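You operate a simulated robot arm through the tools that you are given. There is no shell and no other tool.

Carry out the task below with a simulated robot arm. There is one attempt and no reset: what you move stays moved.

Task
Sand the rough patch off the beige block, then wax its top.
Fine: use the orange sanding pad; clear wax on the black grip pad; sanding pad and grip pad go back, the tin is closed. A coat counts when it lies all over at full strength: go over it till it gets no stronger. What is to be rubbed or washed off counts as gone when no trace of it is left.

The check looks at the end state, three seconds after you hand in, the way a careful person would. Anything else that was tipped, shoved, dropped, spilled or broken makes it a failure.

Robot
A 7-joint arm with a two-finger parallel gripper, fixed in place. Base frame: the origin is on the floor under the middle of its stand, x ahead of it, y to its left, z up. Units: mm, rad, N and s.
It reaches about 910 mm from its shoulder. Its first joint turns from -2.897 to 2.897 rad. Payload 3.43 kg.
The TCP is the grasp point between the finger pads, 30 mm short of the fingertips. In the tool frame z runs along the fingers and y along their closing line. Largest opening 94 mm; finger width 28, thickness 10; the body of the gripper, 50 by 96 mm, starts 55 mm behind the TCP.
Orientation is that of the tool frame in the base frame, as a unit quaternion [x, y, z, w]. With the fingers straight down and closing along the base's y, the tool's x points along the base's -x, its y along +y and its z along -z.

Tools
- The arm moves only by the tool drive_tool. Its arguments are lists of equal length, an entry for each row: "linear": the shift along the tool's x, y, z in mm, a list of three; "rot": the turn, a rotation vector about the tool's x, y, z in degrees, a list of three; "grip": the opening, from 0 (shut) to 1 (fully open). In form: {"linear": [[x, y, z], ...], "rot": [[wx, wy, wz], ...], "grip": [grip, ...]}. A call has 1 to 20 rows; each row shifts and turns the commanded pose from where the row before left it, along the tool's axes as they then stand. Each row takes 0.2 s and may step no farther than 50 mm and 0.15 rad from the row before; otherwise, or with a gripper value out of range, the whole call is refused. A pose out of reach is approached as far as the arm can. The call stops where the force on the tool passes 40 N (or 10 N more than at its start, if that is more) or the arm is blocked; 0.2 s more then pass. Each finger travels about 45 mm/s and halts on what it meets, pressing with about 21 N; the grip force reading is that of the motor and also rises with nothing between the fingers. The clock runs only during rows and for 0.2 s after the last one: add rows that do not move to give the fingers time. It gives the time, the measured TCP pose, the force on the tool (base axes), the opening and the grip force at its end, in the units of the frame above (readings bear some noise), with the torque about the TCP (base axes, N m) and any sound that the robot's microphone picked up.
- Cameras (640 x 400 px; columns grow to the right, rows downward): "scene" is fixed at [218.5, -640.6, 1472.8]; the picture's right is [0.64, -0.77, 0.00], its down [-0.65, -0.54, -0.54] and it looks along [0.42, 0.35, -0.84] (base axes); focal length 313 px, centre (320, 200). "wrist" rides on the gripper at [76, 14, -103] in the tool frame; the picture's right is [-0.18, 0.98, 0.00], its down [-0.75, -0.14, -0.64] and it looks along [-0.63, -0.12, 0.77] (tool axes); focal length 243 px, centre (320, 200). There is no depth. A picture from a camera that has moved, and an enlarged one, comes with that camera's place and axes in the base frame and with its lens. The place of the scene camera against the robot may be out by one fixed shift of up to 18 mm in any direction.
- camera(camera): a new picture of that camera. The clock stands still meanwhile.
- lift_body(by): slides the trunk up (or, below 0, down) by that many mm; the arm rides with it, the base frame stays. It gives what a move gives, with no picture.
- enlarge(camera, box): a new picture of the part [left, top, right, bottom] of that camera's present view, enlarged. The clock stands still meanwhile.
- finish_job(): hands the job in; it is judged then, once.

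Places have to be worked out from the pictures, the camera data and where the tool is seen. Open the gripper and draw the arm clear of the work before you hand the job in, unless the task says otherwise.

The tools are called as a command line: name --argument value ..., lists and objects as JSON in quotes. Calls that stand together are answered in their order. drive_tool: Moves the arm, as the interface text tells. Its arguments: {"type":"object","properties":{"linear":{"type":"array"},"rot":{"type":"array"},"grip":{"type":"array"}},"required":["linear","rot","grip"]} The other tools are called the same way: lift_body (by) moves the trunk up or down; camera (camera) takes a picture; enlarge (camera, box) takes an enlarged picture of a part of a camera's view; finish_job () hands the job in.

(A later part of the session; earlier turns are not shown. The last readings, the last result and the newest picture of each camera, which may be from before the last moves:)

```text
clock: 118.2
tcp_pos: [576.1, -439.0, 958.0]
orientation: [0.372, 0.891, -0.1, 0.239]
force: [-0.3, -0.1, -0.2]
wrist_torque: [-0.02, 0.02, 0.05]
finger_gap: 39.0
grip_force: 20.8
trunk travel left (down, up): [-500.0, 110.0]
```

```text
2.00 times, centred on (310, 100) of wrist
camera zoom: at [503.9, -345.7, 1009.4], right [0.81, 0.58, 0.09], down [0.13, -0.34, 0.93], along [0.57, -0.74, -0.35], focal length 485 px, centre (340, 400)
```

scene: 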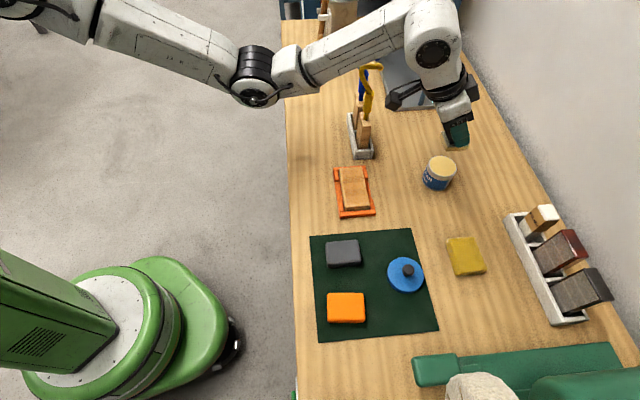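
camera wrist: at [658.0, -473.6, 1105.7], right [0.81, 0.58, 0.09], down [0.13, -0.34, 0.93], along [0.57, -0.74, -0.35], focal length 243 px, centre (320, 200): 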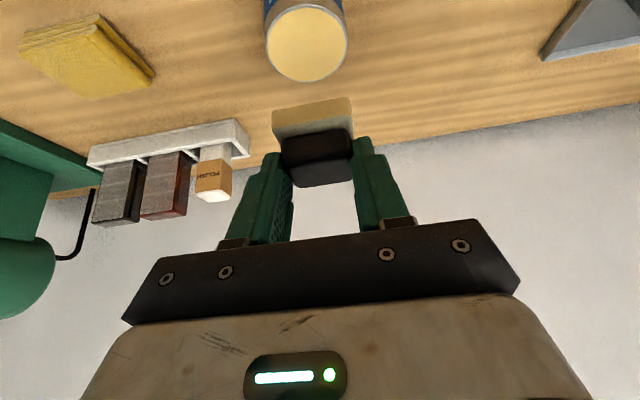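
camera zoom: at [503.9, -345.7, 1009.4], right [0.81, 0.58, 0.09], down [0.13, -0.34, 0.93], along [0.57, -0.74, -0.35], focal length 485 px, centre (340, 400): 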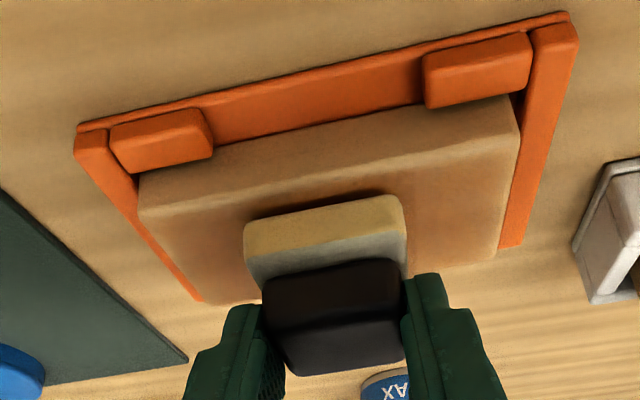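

The pad is nearly centred, about 3 mm toward the far side. I'll press down and run the robot-side lane with an overhang of about 6 mm, from end to end (±43 mm).

drive_tool --linear '[[2.35, 0, 4.07], [5.2, -9, -3], [5.2, -9, -3], [0, -9, 0], [0, -8, 0], [0, -8, 0], [0, 8.6, 0], [0, -8.6, 0], [0, 8.6, 0], [0, 8.6, 0], [0, 8.6, 0], [0, 8.6, 0], [0, 8.6, 0], [0, 8.6, 0], [0, 8.6, 0], [0, 8.6, 0], [0, 8.6, 0], [0, 8.6, 0], [0, 0, 0]]' --rot '[[0, 0, 0], [0, 0, 0], [0, 0, 0], [0, 0, 0], [0, 0, 0], [0, 0, 0], [0, 0, 0], [0, 0, 0], [0, 0, 0], [0, 0, 0], [0, 0, 0], [0, 0, 0], [0, 0, 0], [0, 0, 0], [0, 0, 0], [0, 0, 0], [0, 0, 0], [0, 0, 0], [0, 0, 0]]' --grip '[0, 0, 0, 0, 0, 0, 0, 0, 0, 0, 0, 0, 0, 0, 0, 0, 0, 0, 0]'

enlarge --camera "scene" --box '[325, 150, 385, 220]'

enlarge --camera "wrist" --box '[120, 0, 440, 200]'

```text
clock: 122.2
tcp_pos: [598.4, -400.3, 953.9]
orientation: [0.372, 0.891, -0.099, 0.24]
force: [-4.8, -3.6, 16.7]
wrist_torque: [-0.27, 0.21, -0.06]
finger_gap: 38.7
grip_force: 20.8
trunk travel left (down, up): [-500.0, 110.0]
```

```text
5.71 times, centred on (355, 185) of scene
camera zoom: at [218.5, -640.6, 1472.8], right [0.64, -0.77, 0.0], down [-0.65, -0.54, -0.54], along [0.42, 0.35, -0.84], focal length 1791 px, centre (120, 286)
```

zoom: 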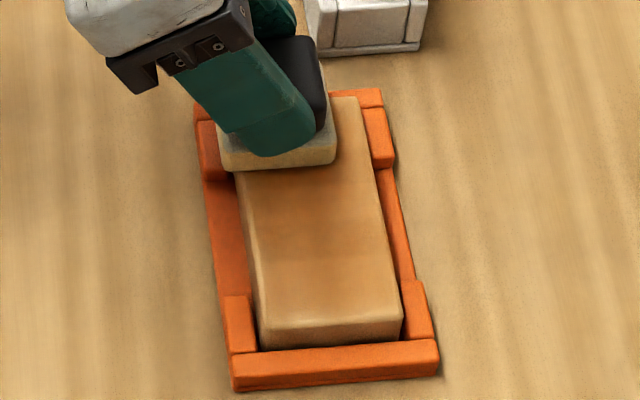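

```text
2.00 times, centred on (280, 100) of wrist
camera zoom: at [526.2, -307.3, 1005.0], right [0.81, 0.58, 0.09], down [0.13, -0.33, 0.93], along [0.57, -0.74, -0.35], focal length 485 px, centre (400, 400)
```

zoom: 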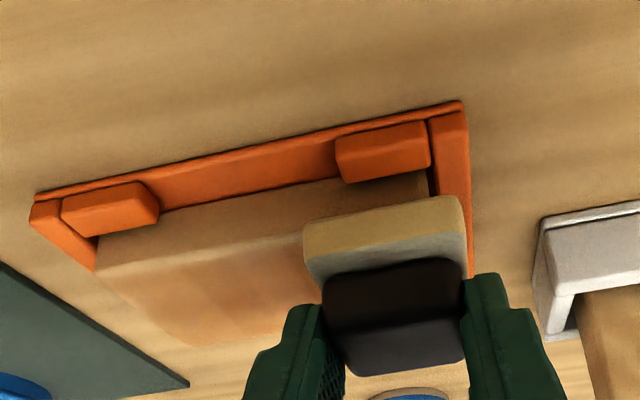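

Good overhang of about 6 mm on this corner. Now the far-side lane the same way, back to the near end.

drive_tool --linear '[[-4.1, 0, 2.4], [-4.1, 0, 2.4], [-4.1, 0, 2.4], [-4.1, 0, 2.4], [0, -8.6, 0], [0, 8.6, 0], [0, -8.6, 0], [0, -8.6, 0], [0, -8.6, 0], [0, -8.6, 0], [0, -8.6, 0], [0, -8.6, 0], [0, -8.6, 0], [0, -8.6, 0], [0, -8.6, 0], [0, -8.6, 0], [0, 8.6, 0], [0, -8.6, 0], [0, 0, 0]]' --rot '[[0, 0, 0], [0, 0, 0], [0, 0, 0], [0, 0, 0], [0, 0, 0], [0, 0, 0], [0, 0, 0], [0, 0, 0], [0, 0, 0], [0, 0, 0], [0, 0, 0], [0, 0, 0], [0, 0, 0], [0, 0, 0], [0, 0, 0], [0, 0, 0], [0, 0, 0], [0, 0, 0], [0, 0, 0]]' --grip '[0, 0, 0, 0, 0, 0, 0, 0, 0, 0, 0, 0, 0, 0, 0, 0, 0, 0, 0]'

enlarge --camera "scene" --box '[325, 150, 385, 220]'

enlarge --camera "wrist" --box '[220, 0, 540, 200]'

```text
clock: 126.2
tcp_pos: [551.5, -472.9, 954.3]
orientation: [0.371, 0.892, -0.099, 0.239]
force: [2.2, 7.6, 14.8]
wrist_torque: [0.35, -0.2, 0.04]
finger_gap: 38.6
grip_force: 21.1
trunk travel left (down, up): [-500.0, 110.0]
```

```text
5.71 times, centred on (355, 185) of scene
camera zoom: at [218.5, -640.6, 1472.8], right [0.64, -0.77, 0.0], down [-0.65, -0.54, -0.54], along [0.42, 0.35, -0.84], focal length 1791 px, centre (120, 286)
```

zoom: 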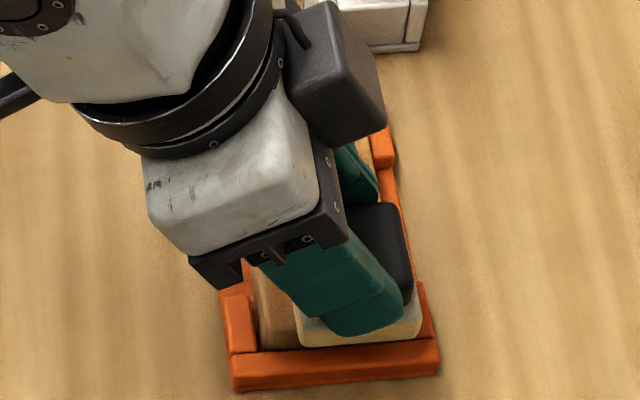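

```text
2.00 times, centred on (380, 100) of wrist
camera zoom: at [479.9, -380.3, 1005.2], right [0.81, 0.58, 0.09], down [0.13, -0.34, 0.93], along [0.57, -0.74, -0.35], focal length 485 px, centre (200, 400)
```

zoom: 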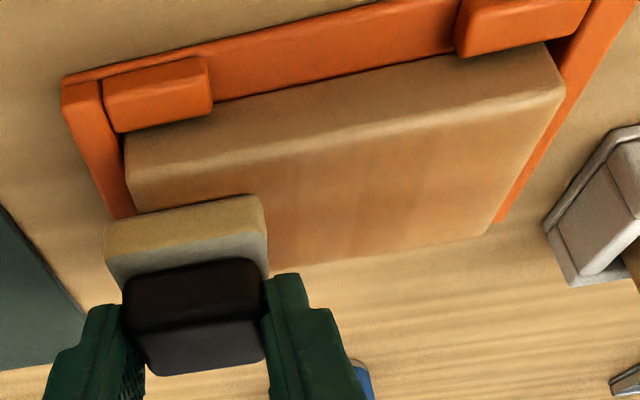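

Both ends are being covered well. Now the robot-side lane at this end, then a sweep of the middle lane to the far end.

drive_tool --linear '[[4.1, 0, -2.4], [4.1, 0, -2.4], [4.1, 0, -2.4], [4.1, 0, -2.4], [0, 8.6, 0], [0, -8.6, 0], [-4.1, 0, 2.4], [-4.1, 0, 2.4], [0, 8.6, 0], [0, 8.6, 0], [0, 8.6, 0], [0, 8.6, 0], [0, 8.6, 0], [0, 8.6, 0], [0, 8.6, 0], [0, 8.6, 0], [0, 8.6, 0], [0, 8.6, 0], [0, 0, 0]]' --rot '[[0, 0, 0], [0, 0, 0], [0, 0, 0], [0, 0, 0], [0, 0, 0], [0, 0, 0], [0, 0, 0], [0, 0, 0], [0, 0, 0], [0, 0, 0], [0, 0, 0], [0, 0, 0], [0, 0, 0], [0, 0, 0], [0, 0, 0], [0, 0, 0], [0, 0, 0], [0, 0, 0], [0, 0, 0]]' --grip '[0, 0, 0, 0, 0, 0, 0, 0, 0, 0, 0, 0, 0, 0, 0, 0, 0, 0, 0]'

enlarge --camera "scene" --box '[325, 150, 385, 220]'

```text
clock: 130.2
tcp_pos: [605.5, -407.2, 953.3]
orientation: [0.373, 0.891, -0.1, 0.24]
force: [-5.0, -3.1, 15.0]
wrist_torque: [-0.24, 0.19, -0.03]
finger_gap: 38.8
grip_force: 20.6
trunk travel left (down, up): [-500.0, 110.0]
```

```text
5.71 times, centred on (355, 185) of scene
camera zoom: at [218.5, -640.6, 1472.8], right [0.64, -0.77, 0.0], down [-0.65, -0.54, -0.54], along [0.42, 0.35, -0.84], focal length 1791 px, centre (120, 286)
```

zoom: 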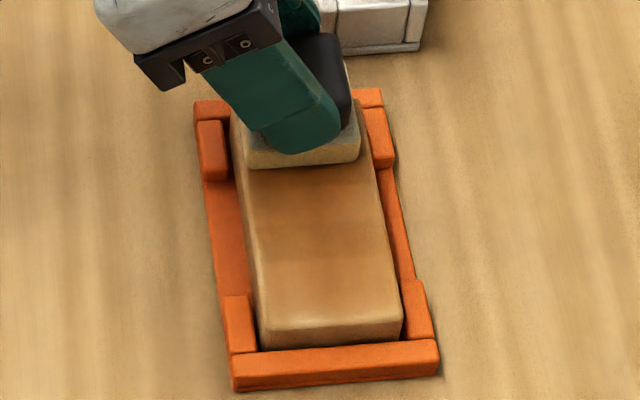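

Another round: robot-side lane back to the near end, then across to the far-side lane.

drive_tool --linear '[[4.1, 0, -2.4], [4.1, 0, -2.4], [0, -8.6, 0], [0, -8.6, 0], [0, -8.6, 0], [0, -8.6, 0], [0, -8.6, 0], [0, -8.6, 0], [0, -8.6, 0], [0, -8.6, 0], [0, -8.6, 0], [0, -8.6, 0], [-4.1, 0, 2.4], [-4.1, 0, 2.4], [-4.1, 0, 2.4], [-4.1, 0, 2.4], [0, 0, 0]]' --rot '[[0, 0, 0], [0, 0, 0], [0, 0, 0], [0, 0, 0], [0, 0, 0], [0, 0, 0], [0, 0, 0], [0, 0, 0], [0, 0, 0], [0, 0, 0], [0, 0, 0], [0, 0, 0], [0, 0, 0], [0, 0, 0], [0, 0, 0], [0, 0, 0], [0, 0, 0]]' --grip '[0, 0, 0, 0, 0, 0, 0, 0, 0, 0, 0, 0, 0, 0, 0, 0, 0]'

drive_tool --linear '[[0, 8.6, 0], [0, 8.6, 0], [0, 8.6, 0], [0, 8.6, 0], [0, 8.6, 0], [0, 8.6, 0], [0, 8.6, 0], [0, 8.6, 0], [0, 8.6, 0], [0, 8.6, 0], [4.1, 0, -2.4], [4.1, 0, -2.4], [4.1, 0, -2.4], [4.1, 0, -2.4], [0, 0, 0]]' --rot '[[0, 0, 0], [0, 0, 0], [0, 0, 0], [0, 0, 0], [0, 0, 0], [0, 0, 0], [0, 0, 0], [0, 0, 0], [0, 0, 0], [0, 0, 0], [0, 0, 0], [0, 0, 0], [0, 0, 0], [0, 0, 0], [0, 0, 0]]' --grip '[0, 0, 0, 0, 0, 0, 0, 0, 0, 0, 0, 0, 0, 0, 0]'

```text
clock: 133.8
tcp_pos: [550.2, -474.4, 953.4]
orientation: [0.373, 0.891, -0.1, 0.238]
force: [-8.0, 0.7, 16.9]
wrist_torque: [0.16, 0.28, 0.0]
finger_gap: 38.7
grip_force: 21.1
trunk travel left (down, up): [-500.0, 110.0]
```

```text
clock: 137.0
tcp_pos: [597.1, -399.4, 953.1]
orientation: [0.372, 0.892, -0.099, 0.238]
force: [5.9, -0.8, 17.5]
wrist_torque: [-0.22, -0.31, 0.09]
finger_gap: 38.8
grip_force: 21.0
trunk travel left (down, up): [-500.0, 110.0]
```

Lifting off, moving back along the bench away from the hooks first, then out above the tin for inspection.

drive_tool --linear '[[-5, 0, -8.66], [-15, -15, -26], [-15, -15, -26], [-15, -15, -26], [-30.5, 3.5, 17.6], [-30.5, 3.5, 17.6], [-30.5, 3.5, 17.6], [-30.5, 3.5, 17.6], [-30.5, 3.5, 17.6], [-30.5, 3.5, 17.6], [0, 0, 0], [0, 0, 0]]' --rot '[[0, 0, 0], [0, 0, 0], [0, 0, 0], [0, 0, 0], [0, 0, 0], [0, 0, 0], [0, 0, 0], [0, 0, 0], [0, 0, 0], [0, 0, 0], [0, 0, 0], [0, 0, 0]]' --grip '[0, 0, 0, 0, 0, 0, 0, 0, 0, 0, 0, 0]'

enlarge --camera "scene" --box '[325, 150, 385, 220]'

enlarge --camera "scene" --box '[334, 162, 374, 190]'

enlarge --camera "scene" --box '[336, 186, 376, 214]'

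```text
clock: 139.6
tcp_pos: [730.7, -567.9, 1053.0]
orientation: [0.373, 0.891, -0.1, 0.238]
force: [-0.1, 1.1, 0.3]
wrist_torque: [0.01, -0.02, 0.01]
finger_gap: 38.8
grip_force: 21.0
out of reach, approached as far as the arm can: row 4
trunk travel left (down, up): [-500.0, 110.0]
```

```text
5.71 times, centred on (355, 185) of scene
camera zoom: at [218.5, -640.6, 1472.8], right [0.64, -0.77, 0.0], down [-0.65, -0.54, -0.54], along [0.42, 0.35, -0.84], focal length 1791 px, centre (120, 286)
```

zoom: 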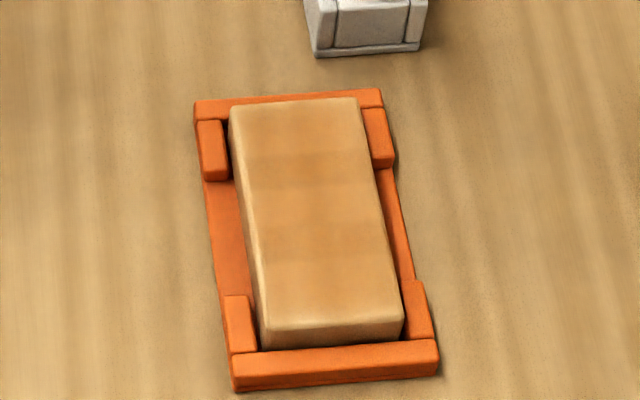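

```text
14.29 times, centred on (354, 176) of scene
camera zoom: at [218.5, -640.6, 1472.8], right [0.64, -0.77, 0.0], down [-0.65, -0.54, -0.54], along [0.42, 0.35, -0.84], focal length 4477 px, centre (-166, 543)
```

zoom: 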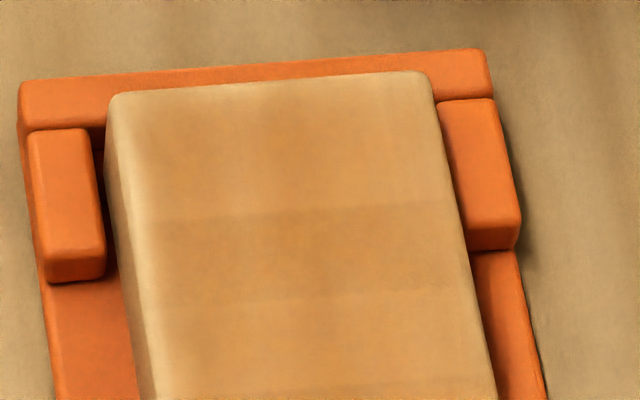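

```text
14.29 times, centred on (356, 200) of scene
camera zoom: at [218.5, -640.6, 1472.8], right [0.64, -0.77, 0.0], down [-0.65, -0.54, -0.54], along [0.42, 0.35, -0.84], focal length 4477 px, centre (-194, 200)
```

zoom: 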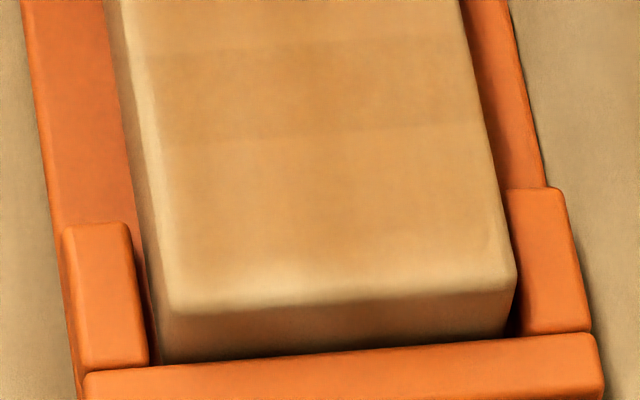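

To tell whether the coat is still strengthening, I'll take high-zoom reference pictures now to compare after another loaded pass.

enlarge --camera "scene" --box '[338, 164, 370, 184]'

enlarge --camera "scene" --box '[342, 192, 374, 212]'

camera --camera "wrist"

```text
16.00 times, centred on (354, 174) of scene
camera zoom: at [218.5, -640.6, 1472.8], right [0.64, -0.77, 0.0], down [-0.65, -0.54, -0.54], along [0.42, 0.35, -0.84], focal length 5015 px, centre (-224, 616)
```

zoom: 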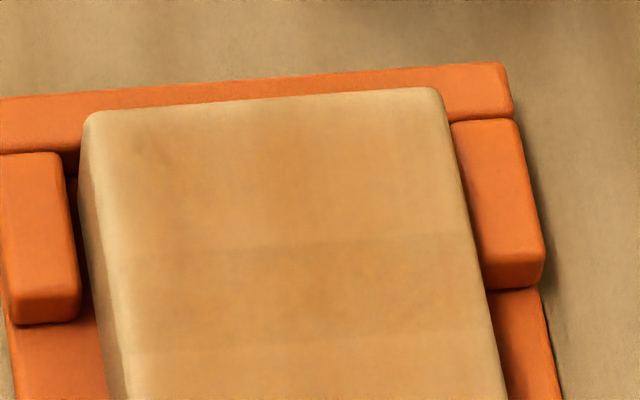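

```text
16.00 times, centred on (358, 202) of scene
camera zoom: at [218.5, -640.6, 1472.8], right [0.64, -0.77, 0.0], down [-0.65, -0.54, -0.54], along [0.42, 0.35, -0.84], focal length 5015 px, centre (-288, 168)
```

zoom: 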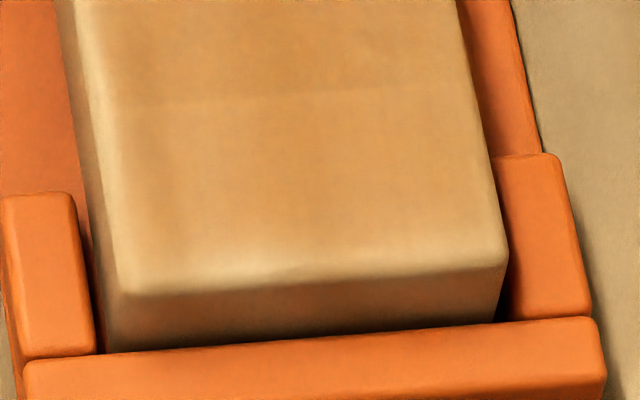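

```text
taken
camera wrist: at [658.5, -474.9, 1103.8], right [0.81, 0.58, 0.09], down [0.13, -0.34, 0.93], along [0.57, -0.74, -0.35], focal length 243 px, centre (320, 200)
```

wrist: 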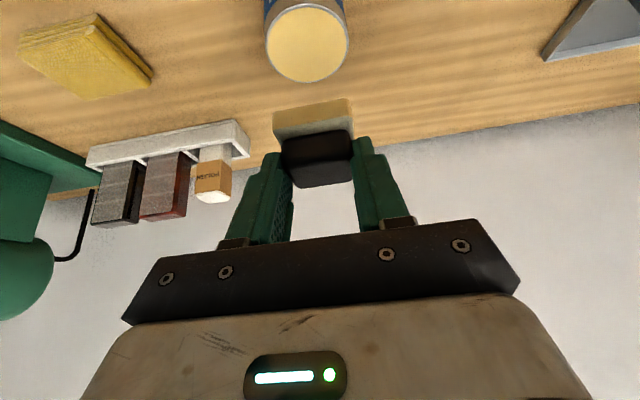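

Faint band edges show the coat isn't yet even everywhere, so it isn't saturated. I'll reload and rub considerably more.

drive_tool --linear '[[11.7, -0.2, 18.5], [11.7, -0.2, 18.5], [11.7, -0.2, 18.4], [0, 0, 0], [0.5, 0, 0.87], [0.5, 0, 0.87], [0.5, 0, 0.87], [0, 0, 0], [0, 0, 0], [0, 0, 0]]' --rot '[[0, 0, 0], [0, 0, 0], [0, 0, 0], [0, 0, 0], [0, 0, 0], [0, 0, 0], [0, 0, 0], [0, 0, 0], [0, 0, 0], [0, 0, 0]]' --grip '[0, 0, 0, 0, 0, 0, 0, 0, 0, 0]'

enlarge --camera "wrist" --box '[220, 0, 430, 200]'

```text
clock: 141.8
tcp_pos: [728.1, -565.1, 984.6]
orientation: [0.372, 0.891, -0.1, 0.239]
force: [-0.3, 0.2, 0.3]
wrist_torque: [-0.01, 0.02, 0.02]
finger_gap: 38.8
grip_force: 20.8
trunk travel left (down, up): [-500.0, 110.0]
```

```text
2.00 times, centred on (325, 100) of wrist
camera zoom: at [655.8, -472.9, 1036.1], right [0.81, 0.58, 0.09], down [0.13, -0.34, 0.93], along [0.57, -0.74, -0.35], focal length 485 px, centre (310, 400)
```

zoom: 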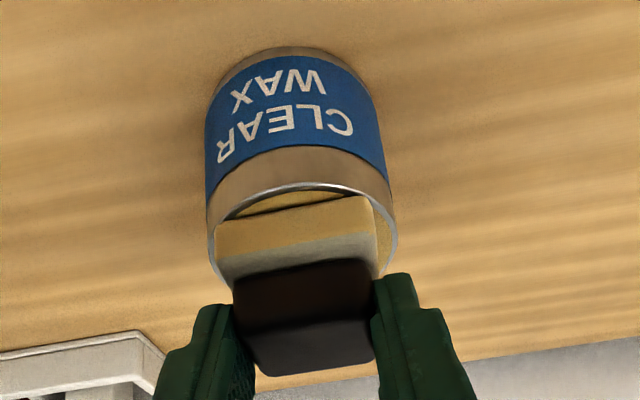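

Just short of contact. I'll lower another 1.8 mm.

drive_tool --linear '[[0.5, 0, 0.87], [0.5, 0, 0.87], [0, 0, 0], [0, 0, 0]]' --rot '[[0, 0, 0], [0, 0, 0], [0, 0, 0], [0, 0, 0]]' --grip '[0, 0, 0, 0]'

```text
clock: 142.8
tcp_pos: [727.7, -566.2, 984.3]
orientation: [0.373, 0.89, -0.102, 0.24]
force: [0.4, 0.9, 10.5]
wrist_torque: [0.12, 0.01, -0.02]
finger_gap: 39.0
grip_force: 21.4
trunk travel left (down, up): [-500.0, 110.0]
```

Loaded with 10.5 N. I'll dwell, lift, and return over the block's true centre line.

drive_tool --linear '[[0, 0, 0], [0, 0, 0], [0, 0, 0], [-2.5, 0, -4.33], [-10, 0, -17.3], [-20, 0, -34.6], [34.7, -3.6, -20], [34.7, -3.6, -20], [34.7, -3.6, -20], [34.7, -3.5, -20], [34.6, -3.5, -20.1], [0, 0, 0], [14, 0, 24.2], [14, 0, 24.2], [14, 0, 24.2], [2.5, 0, 4.33], [0, 0, 0], [0, 0, 0]]' --rot '[[0, 0, 0], [0, 0, 0], [0, 0, 0], [0, 0, 0], [0, 0, 0], [0, 0, 0], [0, 0, 0], [0, 0, 0], [0, 0, 0], [0, 0, 0], [0, 0, 0], [0, 0, 0], [0, 0, 0], [0, 0, 0], [0, 0, 0], [0, 0, 0], [0, 0, 0], [0, 0, 0]]' --grip '[0, 0, 0, 0, 0, 0, 0, 0, 0, 0, 0, 0, 0, 0, 0, 0, 0, 0]'

enlarge --camera "scene" --box '[325, 150, 385, 220]'

```text
clock: 146.6
tcp_pos: [575.0, -436.3, 960.7]
orientation: [0.373, 0.891, -0.1, 0.238]
force: [0.7, 0.4, -0.7]
wrist_torque: [-0.04, -0.03, -0.01]
finger_gap: 38.7
grip_force: 20.6
trunk travel left (down, up): [-500.0, 110.0]
```

```text
5.71 times, centred on (355, 185) of scene
camera zoom: at [218.5, -640.6, 1472.8], right [0.64, -0.77, 0.0], down [-0.65, -0.54, -0.54], along [0.42, 0.35, -0.84], focal length 1791 px, centre (120, 286)
```

zoom: 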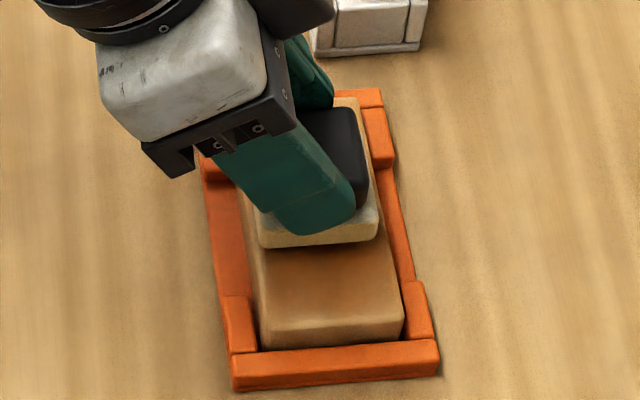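

Now it's well centred (equal margins both sides). I'll press down and run two full sweeps along the robot-side lane at a slightly quicker pace.

drive_tool --linear '[[2.5, 0, 4.33], [1.25, 0, 2.17], [0.75, 0, 1.3], [3.9, -14, -2.25], [3.9, -14, -2.25], [0, -14, 0], [0, 14, 0], [0, 14, 0], [0, 14, 0], [0, 14, 0], [0, 14, 0], [0, 14, 0], [0, -14, 0], [0, -14, 0], [0, -14, 0], [0, -14, 0], [0, -14, 0], [0, -14, 0], [0, 0, 0]]' --rot '[[0, 0, 0], [0, 0, 0], [0, 0, 0], [0, 0, 0], [0, 0, 0], [0, 0, 0], [0, 0, 0], [0, 0, 0], [0, 0, 0], [0, 0, 0], [0, 0, 0], [0, 0, 0], [0, 0, 0], [0, 0, 0], [0, 0, 0], [0, 0, 0], [0, 0, 0], [0, 0, 0], [0, 0, 0]]' --grip '[0, 0, 0, 0, 0, 0, 0, 0, 0, 0, 0, 0, 0, 0, 0, 0, 0, 0, 0]'

```text
clock: 147.8
tcp_pos: [554.2, -447.6, 954.8]
orientation: [0.37, 0.89, -0.101, 0.245]
force: [-0.6, 3.2, 11.8]
wrist_torque: [0.18, 0.09, 0.03]
finger_gap: 38.6
grip_force: 20.7
trunk travel left (down, up): [-500.0, 110.0]
stopped in row 6: the force on the tool passed its limit at 41 N (the readings are from after the stop); the commanded pose is now the measured one
```

The force limit tripped at 41 N on the quick diagonal start. I'll look before continuing.

camera --camera "wrist"

enlarge --camera "scene" --box '[325, 150, 385, 220]'

enlarge --camera "wrist" --box '[180, 40, 440, 200]'

```text
taken
camera wrist: at [481.2, -355.2, 1003.6], right [0.81, 0.58, 0.09], down [0.12, -0.33, 0.94], along [0.58, -0.75, -0.34], focal length 243 px, centre (320, 200)
```

wrist: 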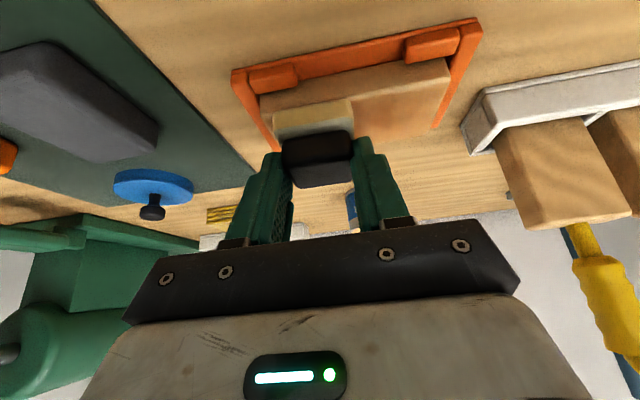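

```text
5.71 times, centred on (355, 185) of scene
camera zoom: at [218.5, -640.6, 1472.8], right [0.64, -0.77, 0.0], down [-0.65, -0.54, -0.54], along [0.42, 0.35, -0.84], focal length 1791 px, centre (120, 286)
```

zoom: 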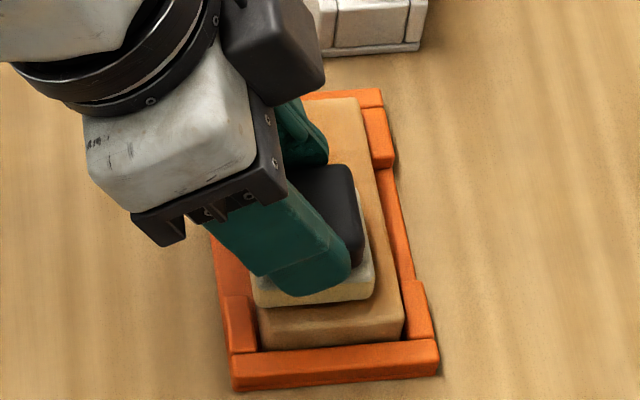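

```text
2.46 times, centred on (310, 120) of wrist
camera zoom: at [481.2, -355.2, 1003.6], right [0.81, 0.58, 0.09], down [0.12, -0.33, 0.94], along [0.58, -0.75, -0.34], focal length 597 px, centre (345, 397)
```

zoom: 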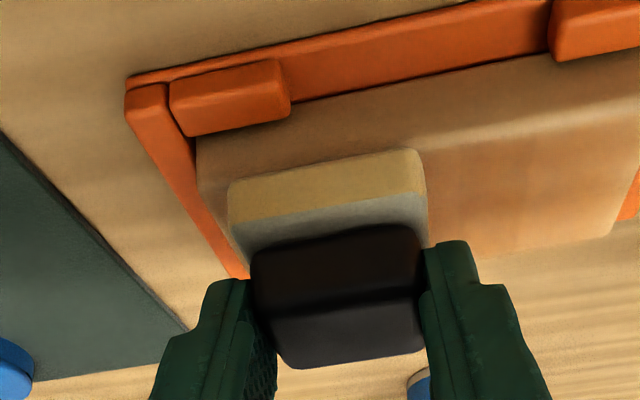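

Everything is in order; it was just a brief spike. I'll continue with gentler 10 mm steps along the robot-side lane.

drive_tool --linear '[[2.2, -10.5, -1.25], [0, -10.5, 0], [0, 10.75, 0], [0, 10.75, 0], [0, 10.75, 0], [0, 10.75, 0], [0, 10.75, 0], [0, 10.75, 0], [0, 10.75, 0], [0, 10.75, 0], [0, -10.75, 0], [0, -10.75, 0], [0, -10.75, 0], [0, -10.75, 0], [0, -10.75, 0], [0, -10.75, 0], [0, -10.75, 0], [0, -10.75, 0], [0, 0, 0]]' --rot '[[0, 0, 0], [0, 0, 0], [0, 0, 0], [0, 0, 0], [0, 0, 0], [0, 0, 0], [0, 0, 0], [0, 0, 0], [0, 0, 0], [0, 0, 0], [0, 0, 0], [0, 0, 0], [0, 0, 0], [0, 0, 0], [0, 0, 0], [0, 0, 0], [0, 0, 0], [0, 0, 0], [0, 0, 0]]' --grip '[0, 0, 0, 0, 0, 0, 0, 0, 0, 0, 0, 0, 0, 0, 0, 0, 0, 0, 0]'

enlarge --camera "wrist" --box '[220, 0, 540, 200]'

```text
clock: 151.8
tcp_pos: [537.5, -460.5, 954.6]
orientation: [0.37, 0.891, -0.101, 0.244]
force: [5.7, 6.0, 25.8]
wrist_torque: [0.24, -0.42, 0.05]
finger_gap: 38.7
grip_force: 21.0
trunk travel left (down, up): [-500.0, 110.0]
```

```text
2.00 times, centred on (380, 100) of wrist
camera zoom: at [464.1, -368.1, 1003.5], right [0.81, 0.58, 0.09], down [0.13, -0.33, 0.94], along [0.57, -0.75, -0.34], focal length 485 px, centre (200, 400)
```

zoom: 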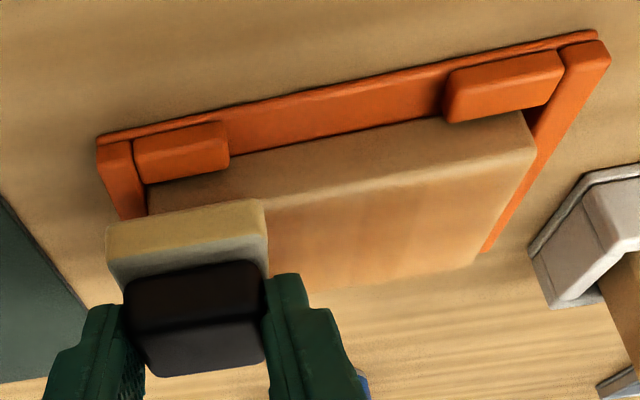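

25 N of press, with good overhang. Now the middle lane forward and the far-side lane back.

drive_tool --linear '[[-4.0, 0, 2.1], [-4.0, 0, 2.1], [0, 10.75, 0], [0, 10.75, 0], [0, 10.75, 0], [0, 10.75, 0], [0, 10.75, 0], [0, 10.75, 0], [0, 10.75, 0], [0, 10.75, 0], [-3.9, 0, 2.25], [-3.9, 0, 2.25], [0, -10.75, 0], [0, -10.75, 0], [0, -10.75, 0], [0, -10.75, 0], [0, -10.75, 0], [0, -10.75, 0], [0, -10.75, 0], [0, -10.75, 0]]' --rot '[[0, 0, 0], [0, 0, 0], [0, 0, 0], [0, 0, 0], [0, 0, 0], [0, 0, 0], [0, 0, 0], [0, 0, 0], [0, 0, 0], [0, 0, 0], [0, 0, 0], [0, 0, 0], [0, 0, 0], [0, 0, 0], [0, 0, 0], [0, 0, 0], [0, 0, 0], [0, 0, 0], [0, 0, 0], [0, 0, 0]]' --grip '[0, 0, 0, 0, 0, 0, 0, 0, 0, 0, 0, 0, 0, 0, 0, 0, 0, 0, 0, 0]'

drive_tool --linear '[[0, 10.75, 0], [0, 10.75, 0], [0, 10.75, 0], [0, 10.75, 0], [0, 10.75, 0], [0, 10.75, 0], [0, 10.75, 0], [0, 10.75, 0], [0, -10.75, 0], [0, -10.75, 0], [0, -10.75, 0], [0, -10.75, 0], [0, -10.75, 0], [0, -10.75, 0], [0, -10.75, 0], [0, -10.75, 0], [3.9, 0, -2.25], [3.9, 0, -2.25], [0, 0, 0]]' --rot '[[0, 0, 0], [0, 0, 0], [0, 0, 0], [0, 0, 0], [0, 0, 0], [0, 0, 0], [0, 0, 0], [0, 0, 0], [0, 0, 0], [0, 0, 0], [0, 0, 0], [0, 0, 0], [0, 0, 0], [0, 0, 0], [0, 0, 0], [0, 0, 0], [0, 0, 0], [0, 0, 0], [0, 0, 0]]' --grip '[0, 0, 0, 0, 0, 0, 0, 0, 0, 0, 0, 0, 0, 0, 0, 0, 0, 0, 0]'

enlarge --camera "wrist" --box '[220, 0, 540, 200]'

enlarge --camera "scene" --box '[325, 150, 385, 220]'

```text
clock: 156.0
tcp_pos: [548.9, -473.9, 954.2]
orientation: [0.37, 0.891, -0.101, 0.244]
force: [3.5, 4.1, 14.8]
wrist_torque: [0.21, -0.22, 0.03]
finger_gap: 38.6
grip_force: 20.8
trunk travel left (down, up): [-500.0, 110.0]
```

```text
clock: 160.0
tcp_pos: [542.3, -467.9, 954.2]
orientation: [0.371, 0.89, -0.102, 0.244]
force: [0.8, -6.0, 16.7]
wrist_torque: [-0.3, -0.18, -0.05]
finger_gap: 38.6
grip_force: 21.0
trunk travel left (down, up): [-500.0, 110.0]
```

```text
2.00 times, centred on (380, 100) of wrist
camera zoom: at [469.4, -374.9, 1003.8], right [0.81, 0.58, 0.09], down [0.13, -0.33, 0.94], along [0.57, -0.75, -0.34], focal length 485 px, centre (200, 400)
```

zoom: 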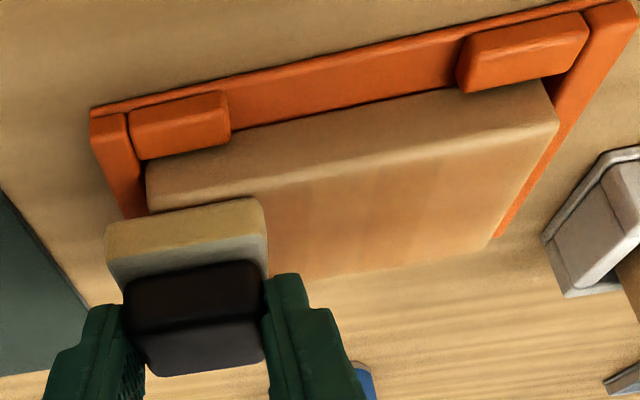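

```text
5.71 times, centred on (355, 185) of scene
camera zoom: at [218.5, -640.6, 1472.8], right [0.64, -0.77, 0.0], down [-0.65, -0.54, -0.54], along [0.42, 0.35, -0.84], focal length 1791 px, centre (120, 286)
```

zoom: 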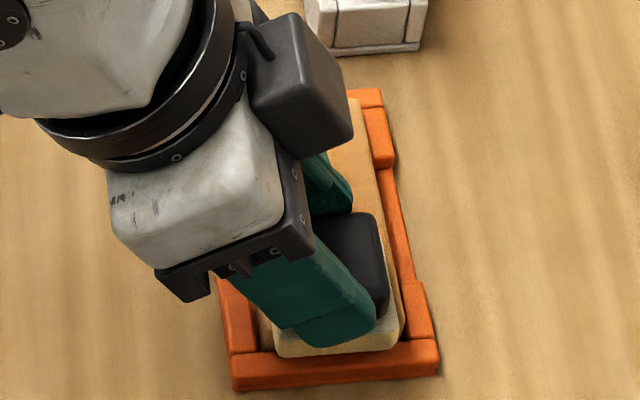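

Two more full sweeps along the middle lane.

drive_tool --linear '[[0, 10.75, 0], [0, 10.75, 0], [0, 10.75, 0], [0, 10.75, 0], [0, 10.75, 0], [0, 10.75, 0], [0, 10.75, 0], [0, 10.75, 0], [0, -10.75, 0], [0, -10.75, 0], [0, -10.75, 0], [0, -10.75, 0], [0, -10.75, 0], [0, -10.75, 0], [0, -10.75, 0], [0, -10.75, 0], [0, 0, 0]]' --rot '[[0, 0, 0], [0, 0, 0], [0, 0, 0], [0, 0, 0], [0, 0, 0], [0, 0, 0], [0, 0, 0], [0, 0, 0], [0, 0, 0], [0, 0, 0], [0, 0, 0], [0, 0, 0], [0, 0, 0], [0, 0, 0], [0, 0, 0], [0, 0, 0], [0, 0, 0]]' --grip '[0, 0, 0, 0, 0, 0, 0, 0, 0, 0, 0, 0, 0, 0, 0, 0, 0]'

drive_tool --linear '[[-5, 0, -8.66], [-15, 0, -26], [-15, 0, -26], [-14, 0, -24.2], [-30, 9, 17.3], [-30, 9, 17.3], [-30, 9, 17.3], [-30, 9, 17.3], [-30, 9, 17.3], [-30, 9, 17.3], [0, 0, 0], [0, 0, 0]]' --rot '[[0, 0, 0], [0, 0, 0], [0, 0, 0], [0, 0, 0], [0, 0, 0], [0, 0, 0], [0, 0, 0], [0, 0, 0], [0, 0, 0], [0, 0, 0], [0, 0, 0], [0, 0, 0]]' --grip '[0, 0, 0, 0, 0, 0, 0, 0, 0, 0, 0, 0]'

enlarge --camera "scene" --box '[338, 164, 370, 184]'

enlarge --camera "scene" --box '[342, 192, 374, 212]'

enlarge --camera "scene" --box '[325, 150, 385, 220]'

camera --camera "wrist"

```text
clock: 163.6
tcp_pos: [543.0, -467.5, 954.9]
orientation: [0.371, 0.891, -0.101, 0.244]
force: [4.5, 4.2, 18.9]
wrist_torque: [0.16, -0.3, 0.1]
finger_gap: 38.8
grip_force: 21.0
trunk travel left (down, up): [-500.0, 110.0]
```

```text
clock: 166.2
tcp_pos: [727.0, -576.7, 1053.4]
orientation: [0.37, 0.891, -0.102, 0.243]
force: [-0.7, -0.8, -0.8]
wrist_torque: [0.01, 0.02, 0.02]
finger_gap: 38.8
grip_force: 20.8
trunk travel left (down, up): [-500.0, 110.0]
```

```text
16.00 times, centred on (354, 174) of scene
camera zoom: at [218.5, -640.6, 1472.8], right [0.64, -0.77, 0.0], down [-0.65, -0.54, -0.54], along [0.42, 0.35, -0.84], focal length 5015 px, centre (-224, 616)
```

zoom: 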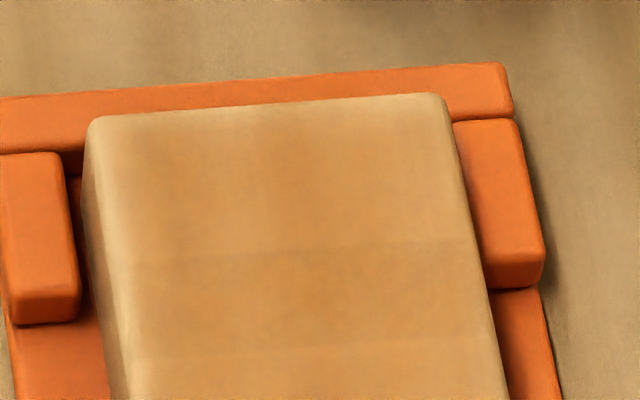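

```text
16.00 times, centred on (358, 202) of scene
camera zoom: at [218.5, -640.6, 1472.8], right [0.64, -0.77, 0.0], down [-0.65, -0.54, -0.54], along [0.42, 0.35, -0.84], focal length 5015 px, centre (-288, 168)
```

zoom: 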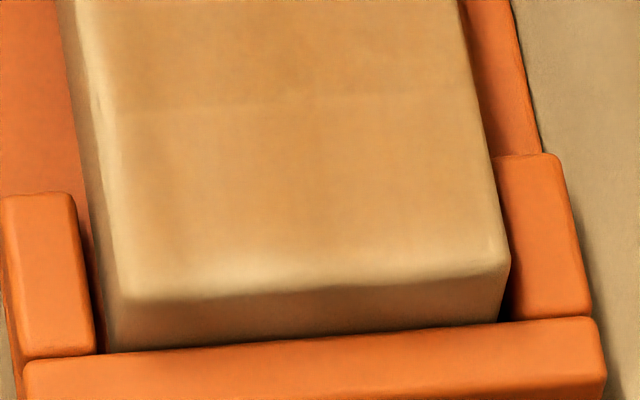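

```text
5.71 times, centred on (355, 185) of scene
camera zoom: at [218.5, -640.6, 1472.8], right [0.64, -0.77, 0.0], down [-0.65, -0.54, -0.54], along [0.42, 0.35, -0.84], focal length 1791 px, centre (120, 286)
```

zoom: 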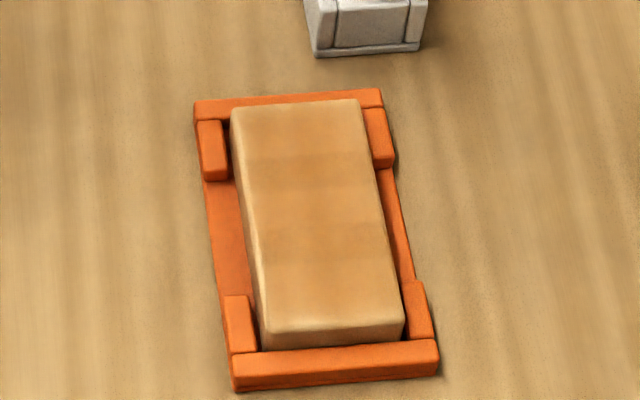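

```text
taken
camera wrist: at [654.4, -483.4, 1103.5], right [0.81, 0.58, 0.09], down [0.13, -0.33, 0.94], along [0.57, -0.74, -0.34], focal length 243 px, centre (320, 200)
```

wrist: 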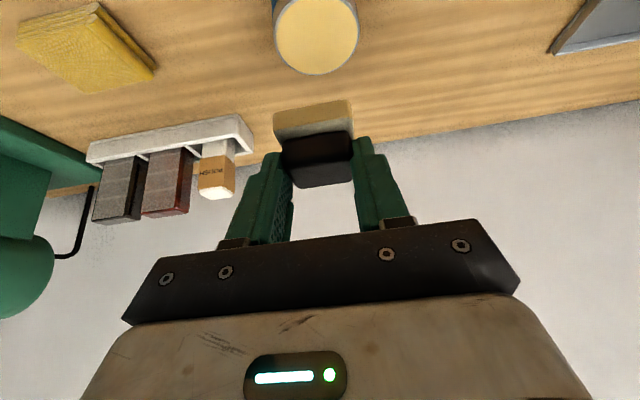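

The pictures after the fourth load look the same as after the third, which suggests saturation. To be sure, I'll bring the hand vertical in free space so the wrist camera can look down on the block from close by.

drive_tool --linear '[[29.8, -19.2, -17.2], [29.8, -19.2, -17.2], [29.8, -19.2, -17.2], [0, 0, 0], [0, 0, 0], [0, 0, 0], [0, 0, 0], [34.4, -19.2, 0], [34.4, -19.2, 0], [34.4, -19.2, 0], [0, 0, 0], [0, 0, 0]]' --rot '[[0, 0, 0], [0, 0, 0], [0, 0, 0], [0, 7.6, 0], [0, 7.6, 0], [0, 7.6, 0], [0, 7.6, 0], [0, 0, 0], [0, 0, 0], [0, 0, 0], [0, 0, 0], [0, 0, 0]]' --grip '[0, 0, 0, 0, 0, 0, 0, 0, 0, 0, 0, 0]'

camera --camera "wrist"

enlarge --camera "wrist" --box '[350, 50, 530, 170]'

```text
clock: 168.8
tcp_pos: [500.5, -511.2, 1051.9]
orientation: [0.383, 0.924, 0.0, 0.002]
force: [0.2, -0.3, 0.4]
wrist_torque: [-0.01, 0.02, 0.0]
finger_gap: 39.0
grip_force: 20.9
trunk travel left (down, up): [-500.0, 110.0]
```

```text
taken
camera wrist: at [456.4, -447.3, 1154.6], right [0.83, 0.56, 0.0], down [0.43, -0.63, 0.64], along [0.36, -0.53, -0.77], focal length 243 px, centre (320, 200)
```

wrist: 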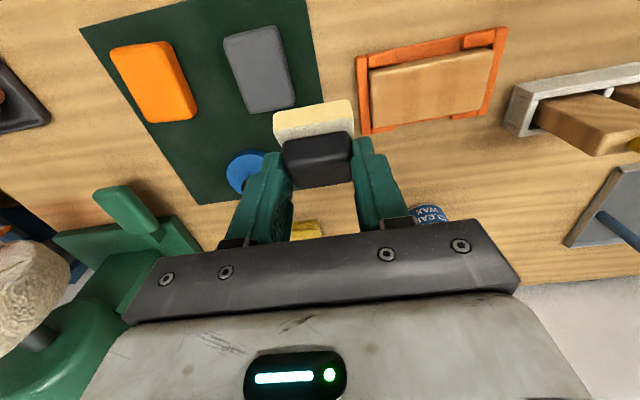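

```text
3.33 times, centred on (440, 110) of wrist
camera zoom: at [456.4, -447.3, 1154.6], right [0.83, 0.56, 0.0], down [0.43, -0.63, 0.64], along [0.36, -0.53, -0.77], focal length 809 px, centre (-80, 500)
```

zoom: 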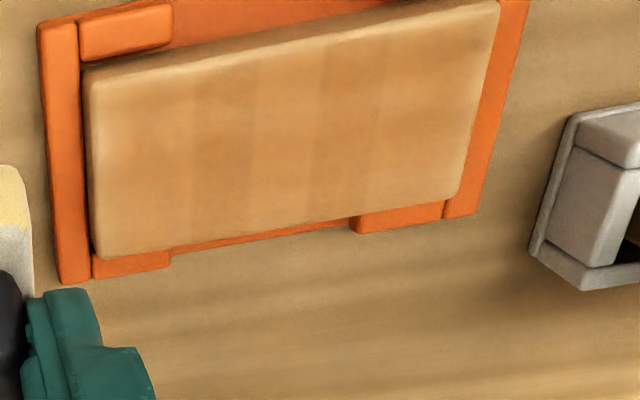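

From here I can see two slightly darker cross-bands, with the ends and the middle a little lighter. I'll zoom in more to judge the difference.

enlarge --camera "wrist" --box '[365, 45, 505, 135]'

enlarge --camera "wrist" --box '[265, 95, 365, 165]'

```text
4.44 times, centred on (435, 90) of wrist
camera zoom: at [456.4, -447.3, 1154.6], right [0.83, 0.56, 0.0], down [0.43, -0.63, 0.64], along [0.36, -0.53, -0.77], focal length 1078 px, centre (-191, 689)
```

zoom: 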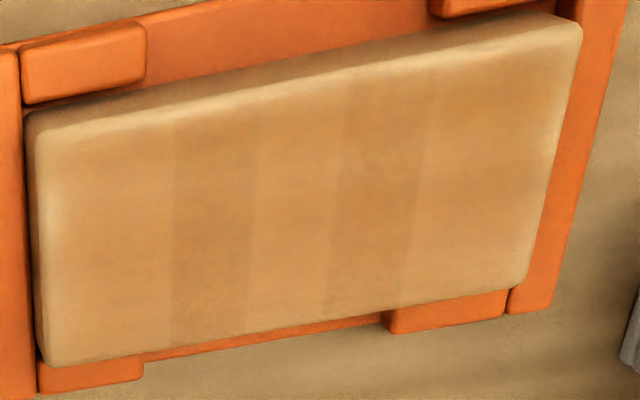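

```text
5.71 times, centred on (315, 130) of wrist
camera zoom: at [456.4, -447.3, 1154.6], right [0.83, 0.56, 0.0], down [0.43, -0.63, 0.64], along [0.36, -0.53, -0.77], focal length 1386 px, centre (349, 600)
```

zoom: 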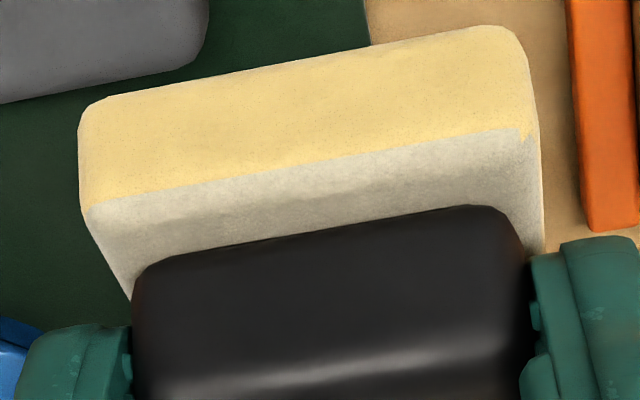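

The band edges match the places where early strokes overlapped, so the coat is still approaching full strength elsewhere. I'll reload and give it many more passes, weighted toward the ends. First, back to tilted and into the tin.

drive_tool --linear '[[-34.4, 19.2, 0], [-34.4, 19.2, 0], [-34.4, 19.2, 0], [0, 0, 0], [0, 0, 0], [0, 0, 0], [0, 0, 0], [-29.8, 19.2, 17.2], [-29.8, 19.2, 17.2], [-29.8, 19.2, 17.2], [0, 0, 0], [12.7, 2.6, 18.1], [12.7, 2.6, 18.1], [12.7, 2.6, 18.1], [0, 0, 0], [0.5, 0, 0.87], [0.5, 0, 0.87], [0, 0, 0]]' --rot '[[0, 0, 0], [0, 0, 0], [0, 0, 0], [0, -7.6, 0], [0, -7.6, 0], [0, -7.6, 0], [0, -7.6, 0], [0, 0, 0], [0, 0, 0], [0, 0, 0], [0, 0, 0], [0, 0, 0], [0, 0, 0], [0, 0, 0], [0, 0, 0], [0, 0, 0], [0, 0, 0], [0, 0, 0]]' --grip '[0, 0, 0, 0, 0, 0, 0, 0, 0, 0, 0, 0, 0, 0, 0, 0, 0, 0]'

enlarge --camera "wrist" --box '[220, 0, 430, 200]'

```text
clock: 172.6
tcp_pos: [730.0, -566.6, 984.6]
orientation: [0.37, 0.891, -0.101, 0.244]
force: [-0.9, 0.0, -0.5]
wrist_torque: [-0.01, 0.01, -0.01]
finger_gap: 38.8
grip_force: 20.8
trunk travel left (down, up): [-500.0, 110.0]
```

```text
2.00 times, centred on (325, 100) of wrist
camera zoom: at [656.7, -473.4, 1035.2], right [0.81, 0.58, 0.09], down [0.13, -0.33, 0.94], along [0.57, -0.74, -0.34], focal length 485 px, centre (310, 400)
```

zoom: 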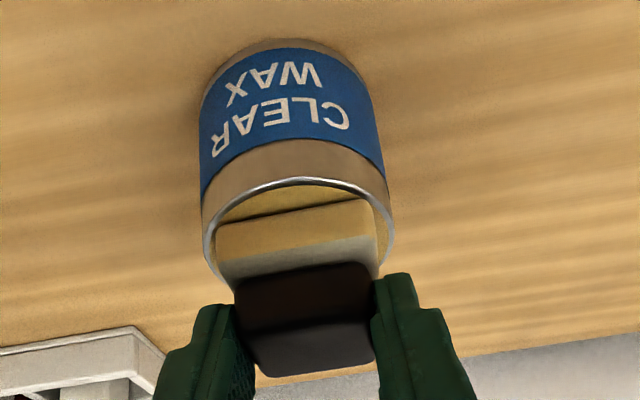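

Over the tin and just above the wax. Lowering to contact.

drive_tool --linear '[[1.5, 0, 0.3], [0.5, 0, 0.87], [0.5, 0, 0.87], [0, 0, 0], [0, 0, 0]]' --rot '[[0, 0, 0], [0, 0, 0], [0, 0, 0], [0, 0, 0], [0, 0, 0]]' --grip '[0, 0, 0, 0, 0]'

```text
clock: 173.8
tcp_pos: [729.6, -565.2, 985.1]
orientation: [0.37, 0.89, -0.102, 0.245]
force: [0.8, 0.8, 19.2]
wrist_torque: [0.11, 0.15, 0.02]
finger_gap: 38.9
grip_force: 20.4
trunk travel left (down, up): [-500.0, 110.0]
```

Loaded with 19 N. I'll dwell, lift, and return to just above the block's centre.

drive_tool --linear '[[0, 0, 0], [0, 0, 0], [0, 0, 0], [-2.5, 0, -4.33], [-10, 0, -17.3], [-20, 0, -34.6], [34.7, -4, -20.05], [34.7, -4, -20.05], [34.7, -4, -20.05], [34.7, -4, -20.05], [34.7, -4.1, -20.05], [0, 0, 0], [14, 0, 24.2], [14, 0, 24.2], [13, 0, 22.5], [0, 0, 0], [0, 0, 0]]' --rot '[[0, 0, 0], [0, 0, 0], [0, 0, 0], [0, 0, 0], [0, 0, 0], [0, 0, 0], [0, 0, 0], [0, 0, 0], [0, 0, 0], [0, 0, 0], [0, 0, 0], [0, 0, 0], [0, 0, 0], [0, 0, 0], [0, 0, 0], [0, 0, 0], [0, 0, 0]]' --grip '[0, 0, 0, 0, 0, 0, 0, 0, 0, 0, 0, 0, 0, 0, 0, 0, 0]'

enlarge --camera "scene" --box '[325, 150, 385, 220]'

```text
clock: 177.4
tcp_pos: [573.2, -438.0, 963.6]
orientation: [0.37, 0.891, -0.101, 0.243]
force: [0.4, 0.1, -0.4]
wrist_torque: [0.05, -0.04, -0.03]
finger_gap: 38.7
grip_force: 21.2
trunk travel left (down, up): [-500.0, 110.0]
```

```text
5.71 times, centred on (355, 185) of scene
camera zoom: at [218.5, -640.6, 1472.8], right [0.64, -0.77, 0.0], down [-0.65, -0.54, -0.54], along [0.42, 0.35, -0.84], focal length 1791 px, centre (120, 286)
```

zoom: 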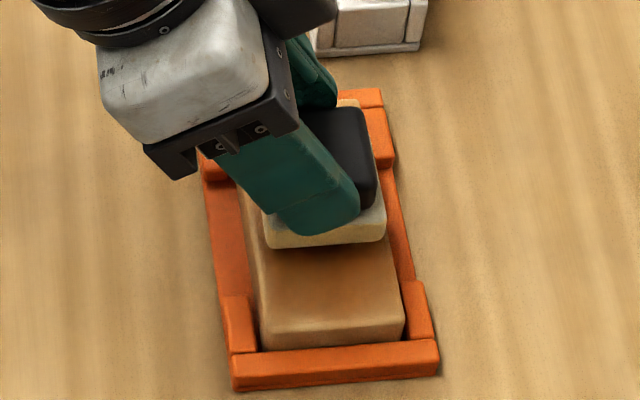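

Pad over the block, about 2 mm toward the far side. I'll lower gently to contact.

drive_tool --linear '[[3.9, 0, 2.2], [1.5, 0, 2.6], [0.5, 0, 0.87], [0.5, 0, 0.87], [0, 0, 0]]' --rot '[[0, 0, 0], [0, 0, 0], [0, 0, 0], [0, 0, 0], [0, 0, 0]]' --grip '[0, 0, 0, 0, 0]'

```text
clock: 178.6
tcp_pos: [571.6, -437.6, 954.4]
orientation: [0.37, 0.89, -0.101, 0.244]
force: [-0.1, 0.1, 3.5]
wrist_torque: [0.01, 0.03, -0.01]
finger_gap: 38.6
grip_force: 21.1
trunk travel left (down, up): [-500.0, 110.0]
```

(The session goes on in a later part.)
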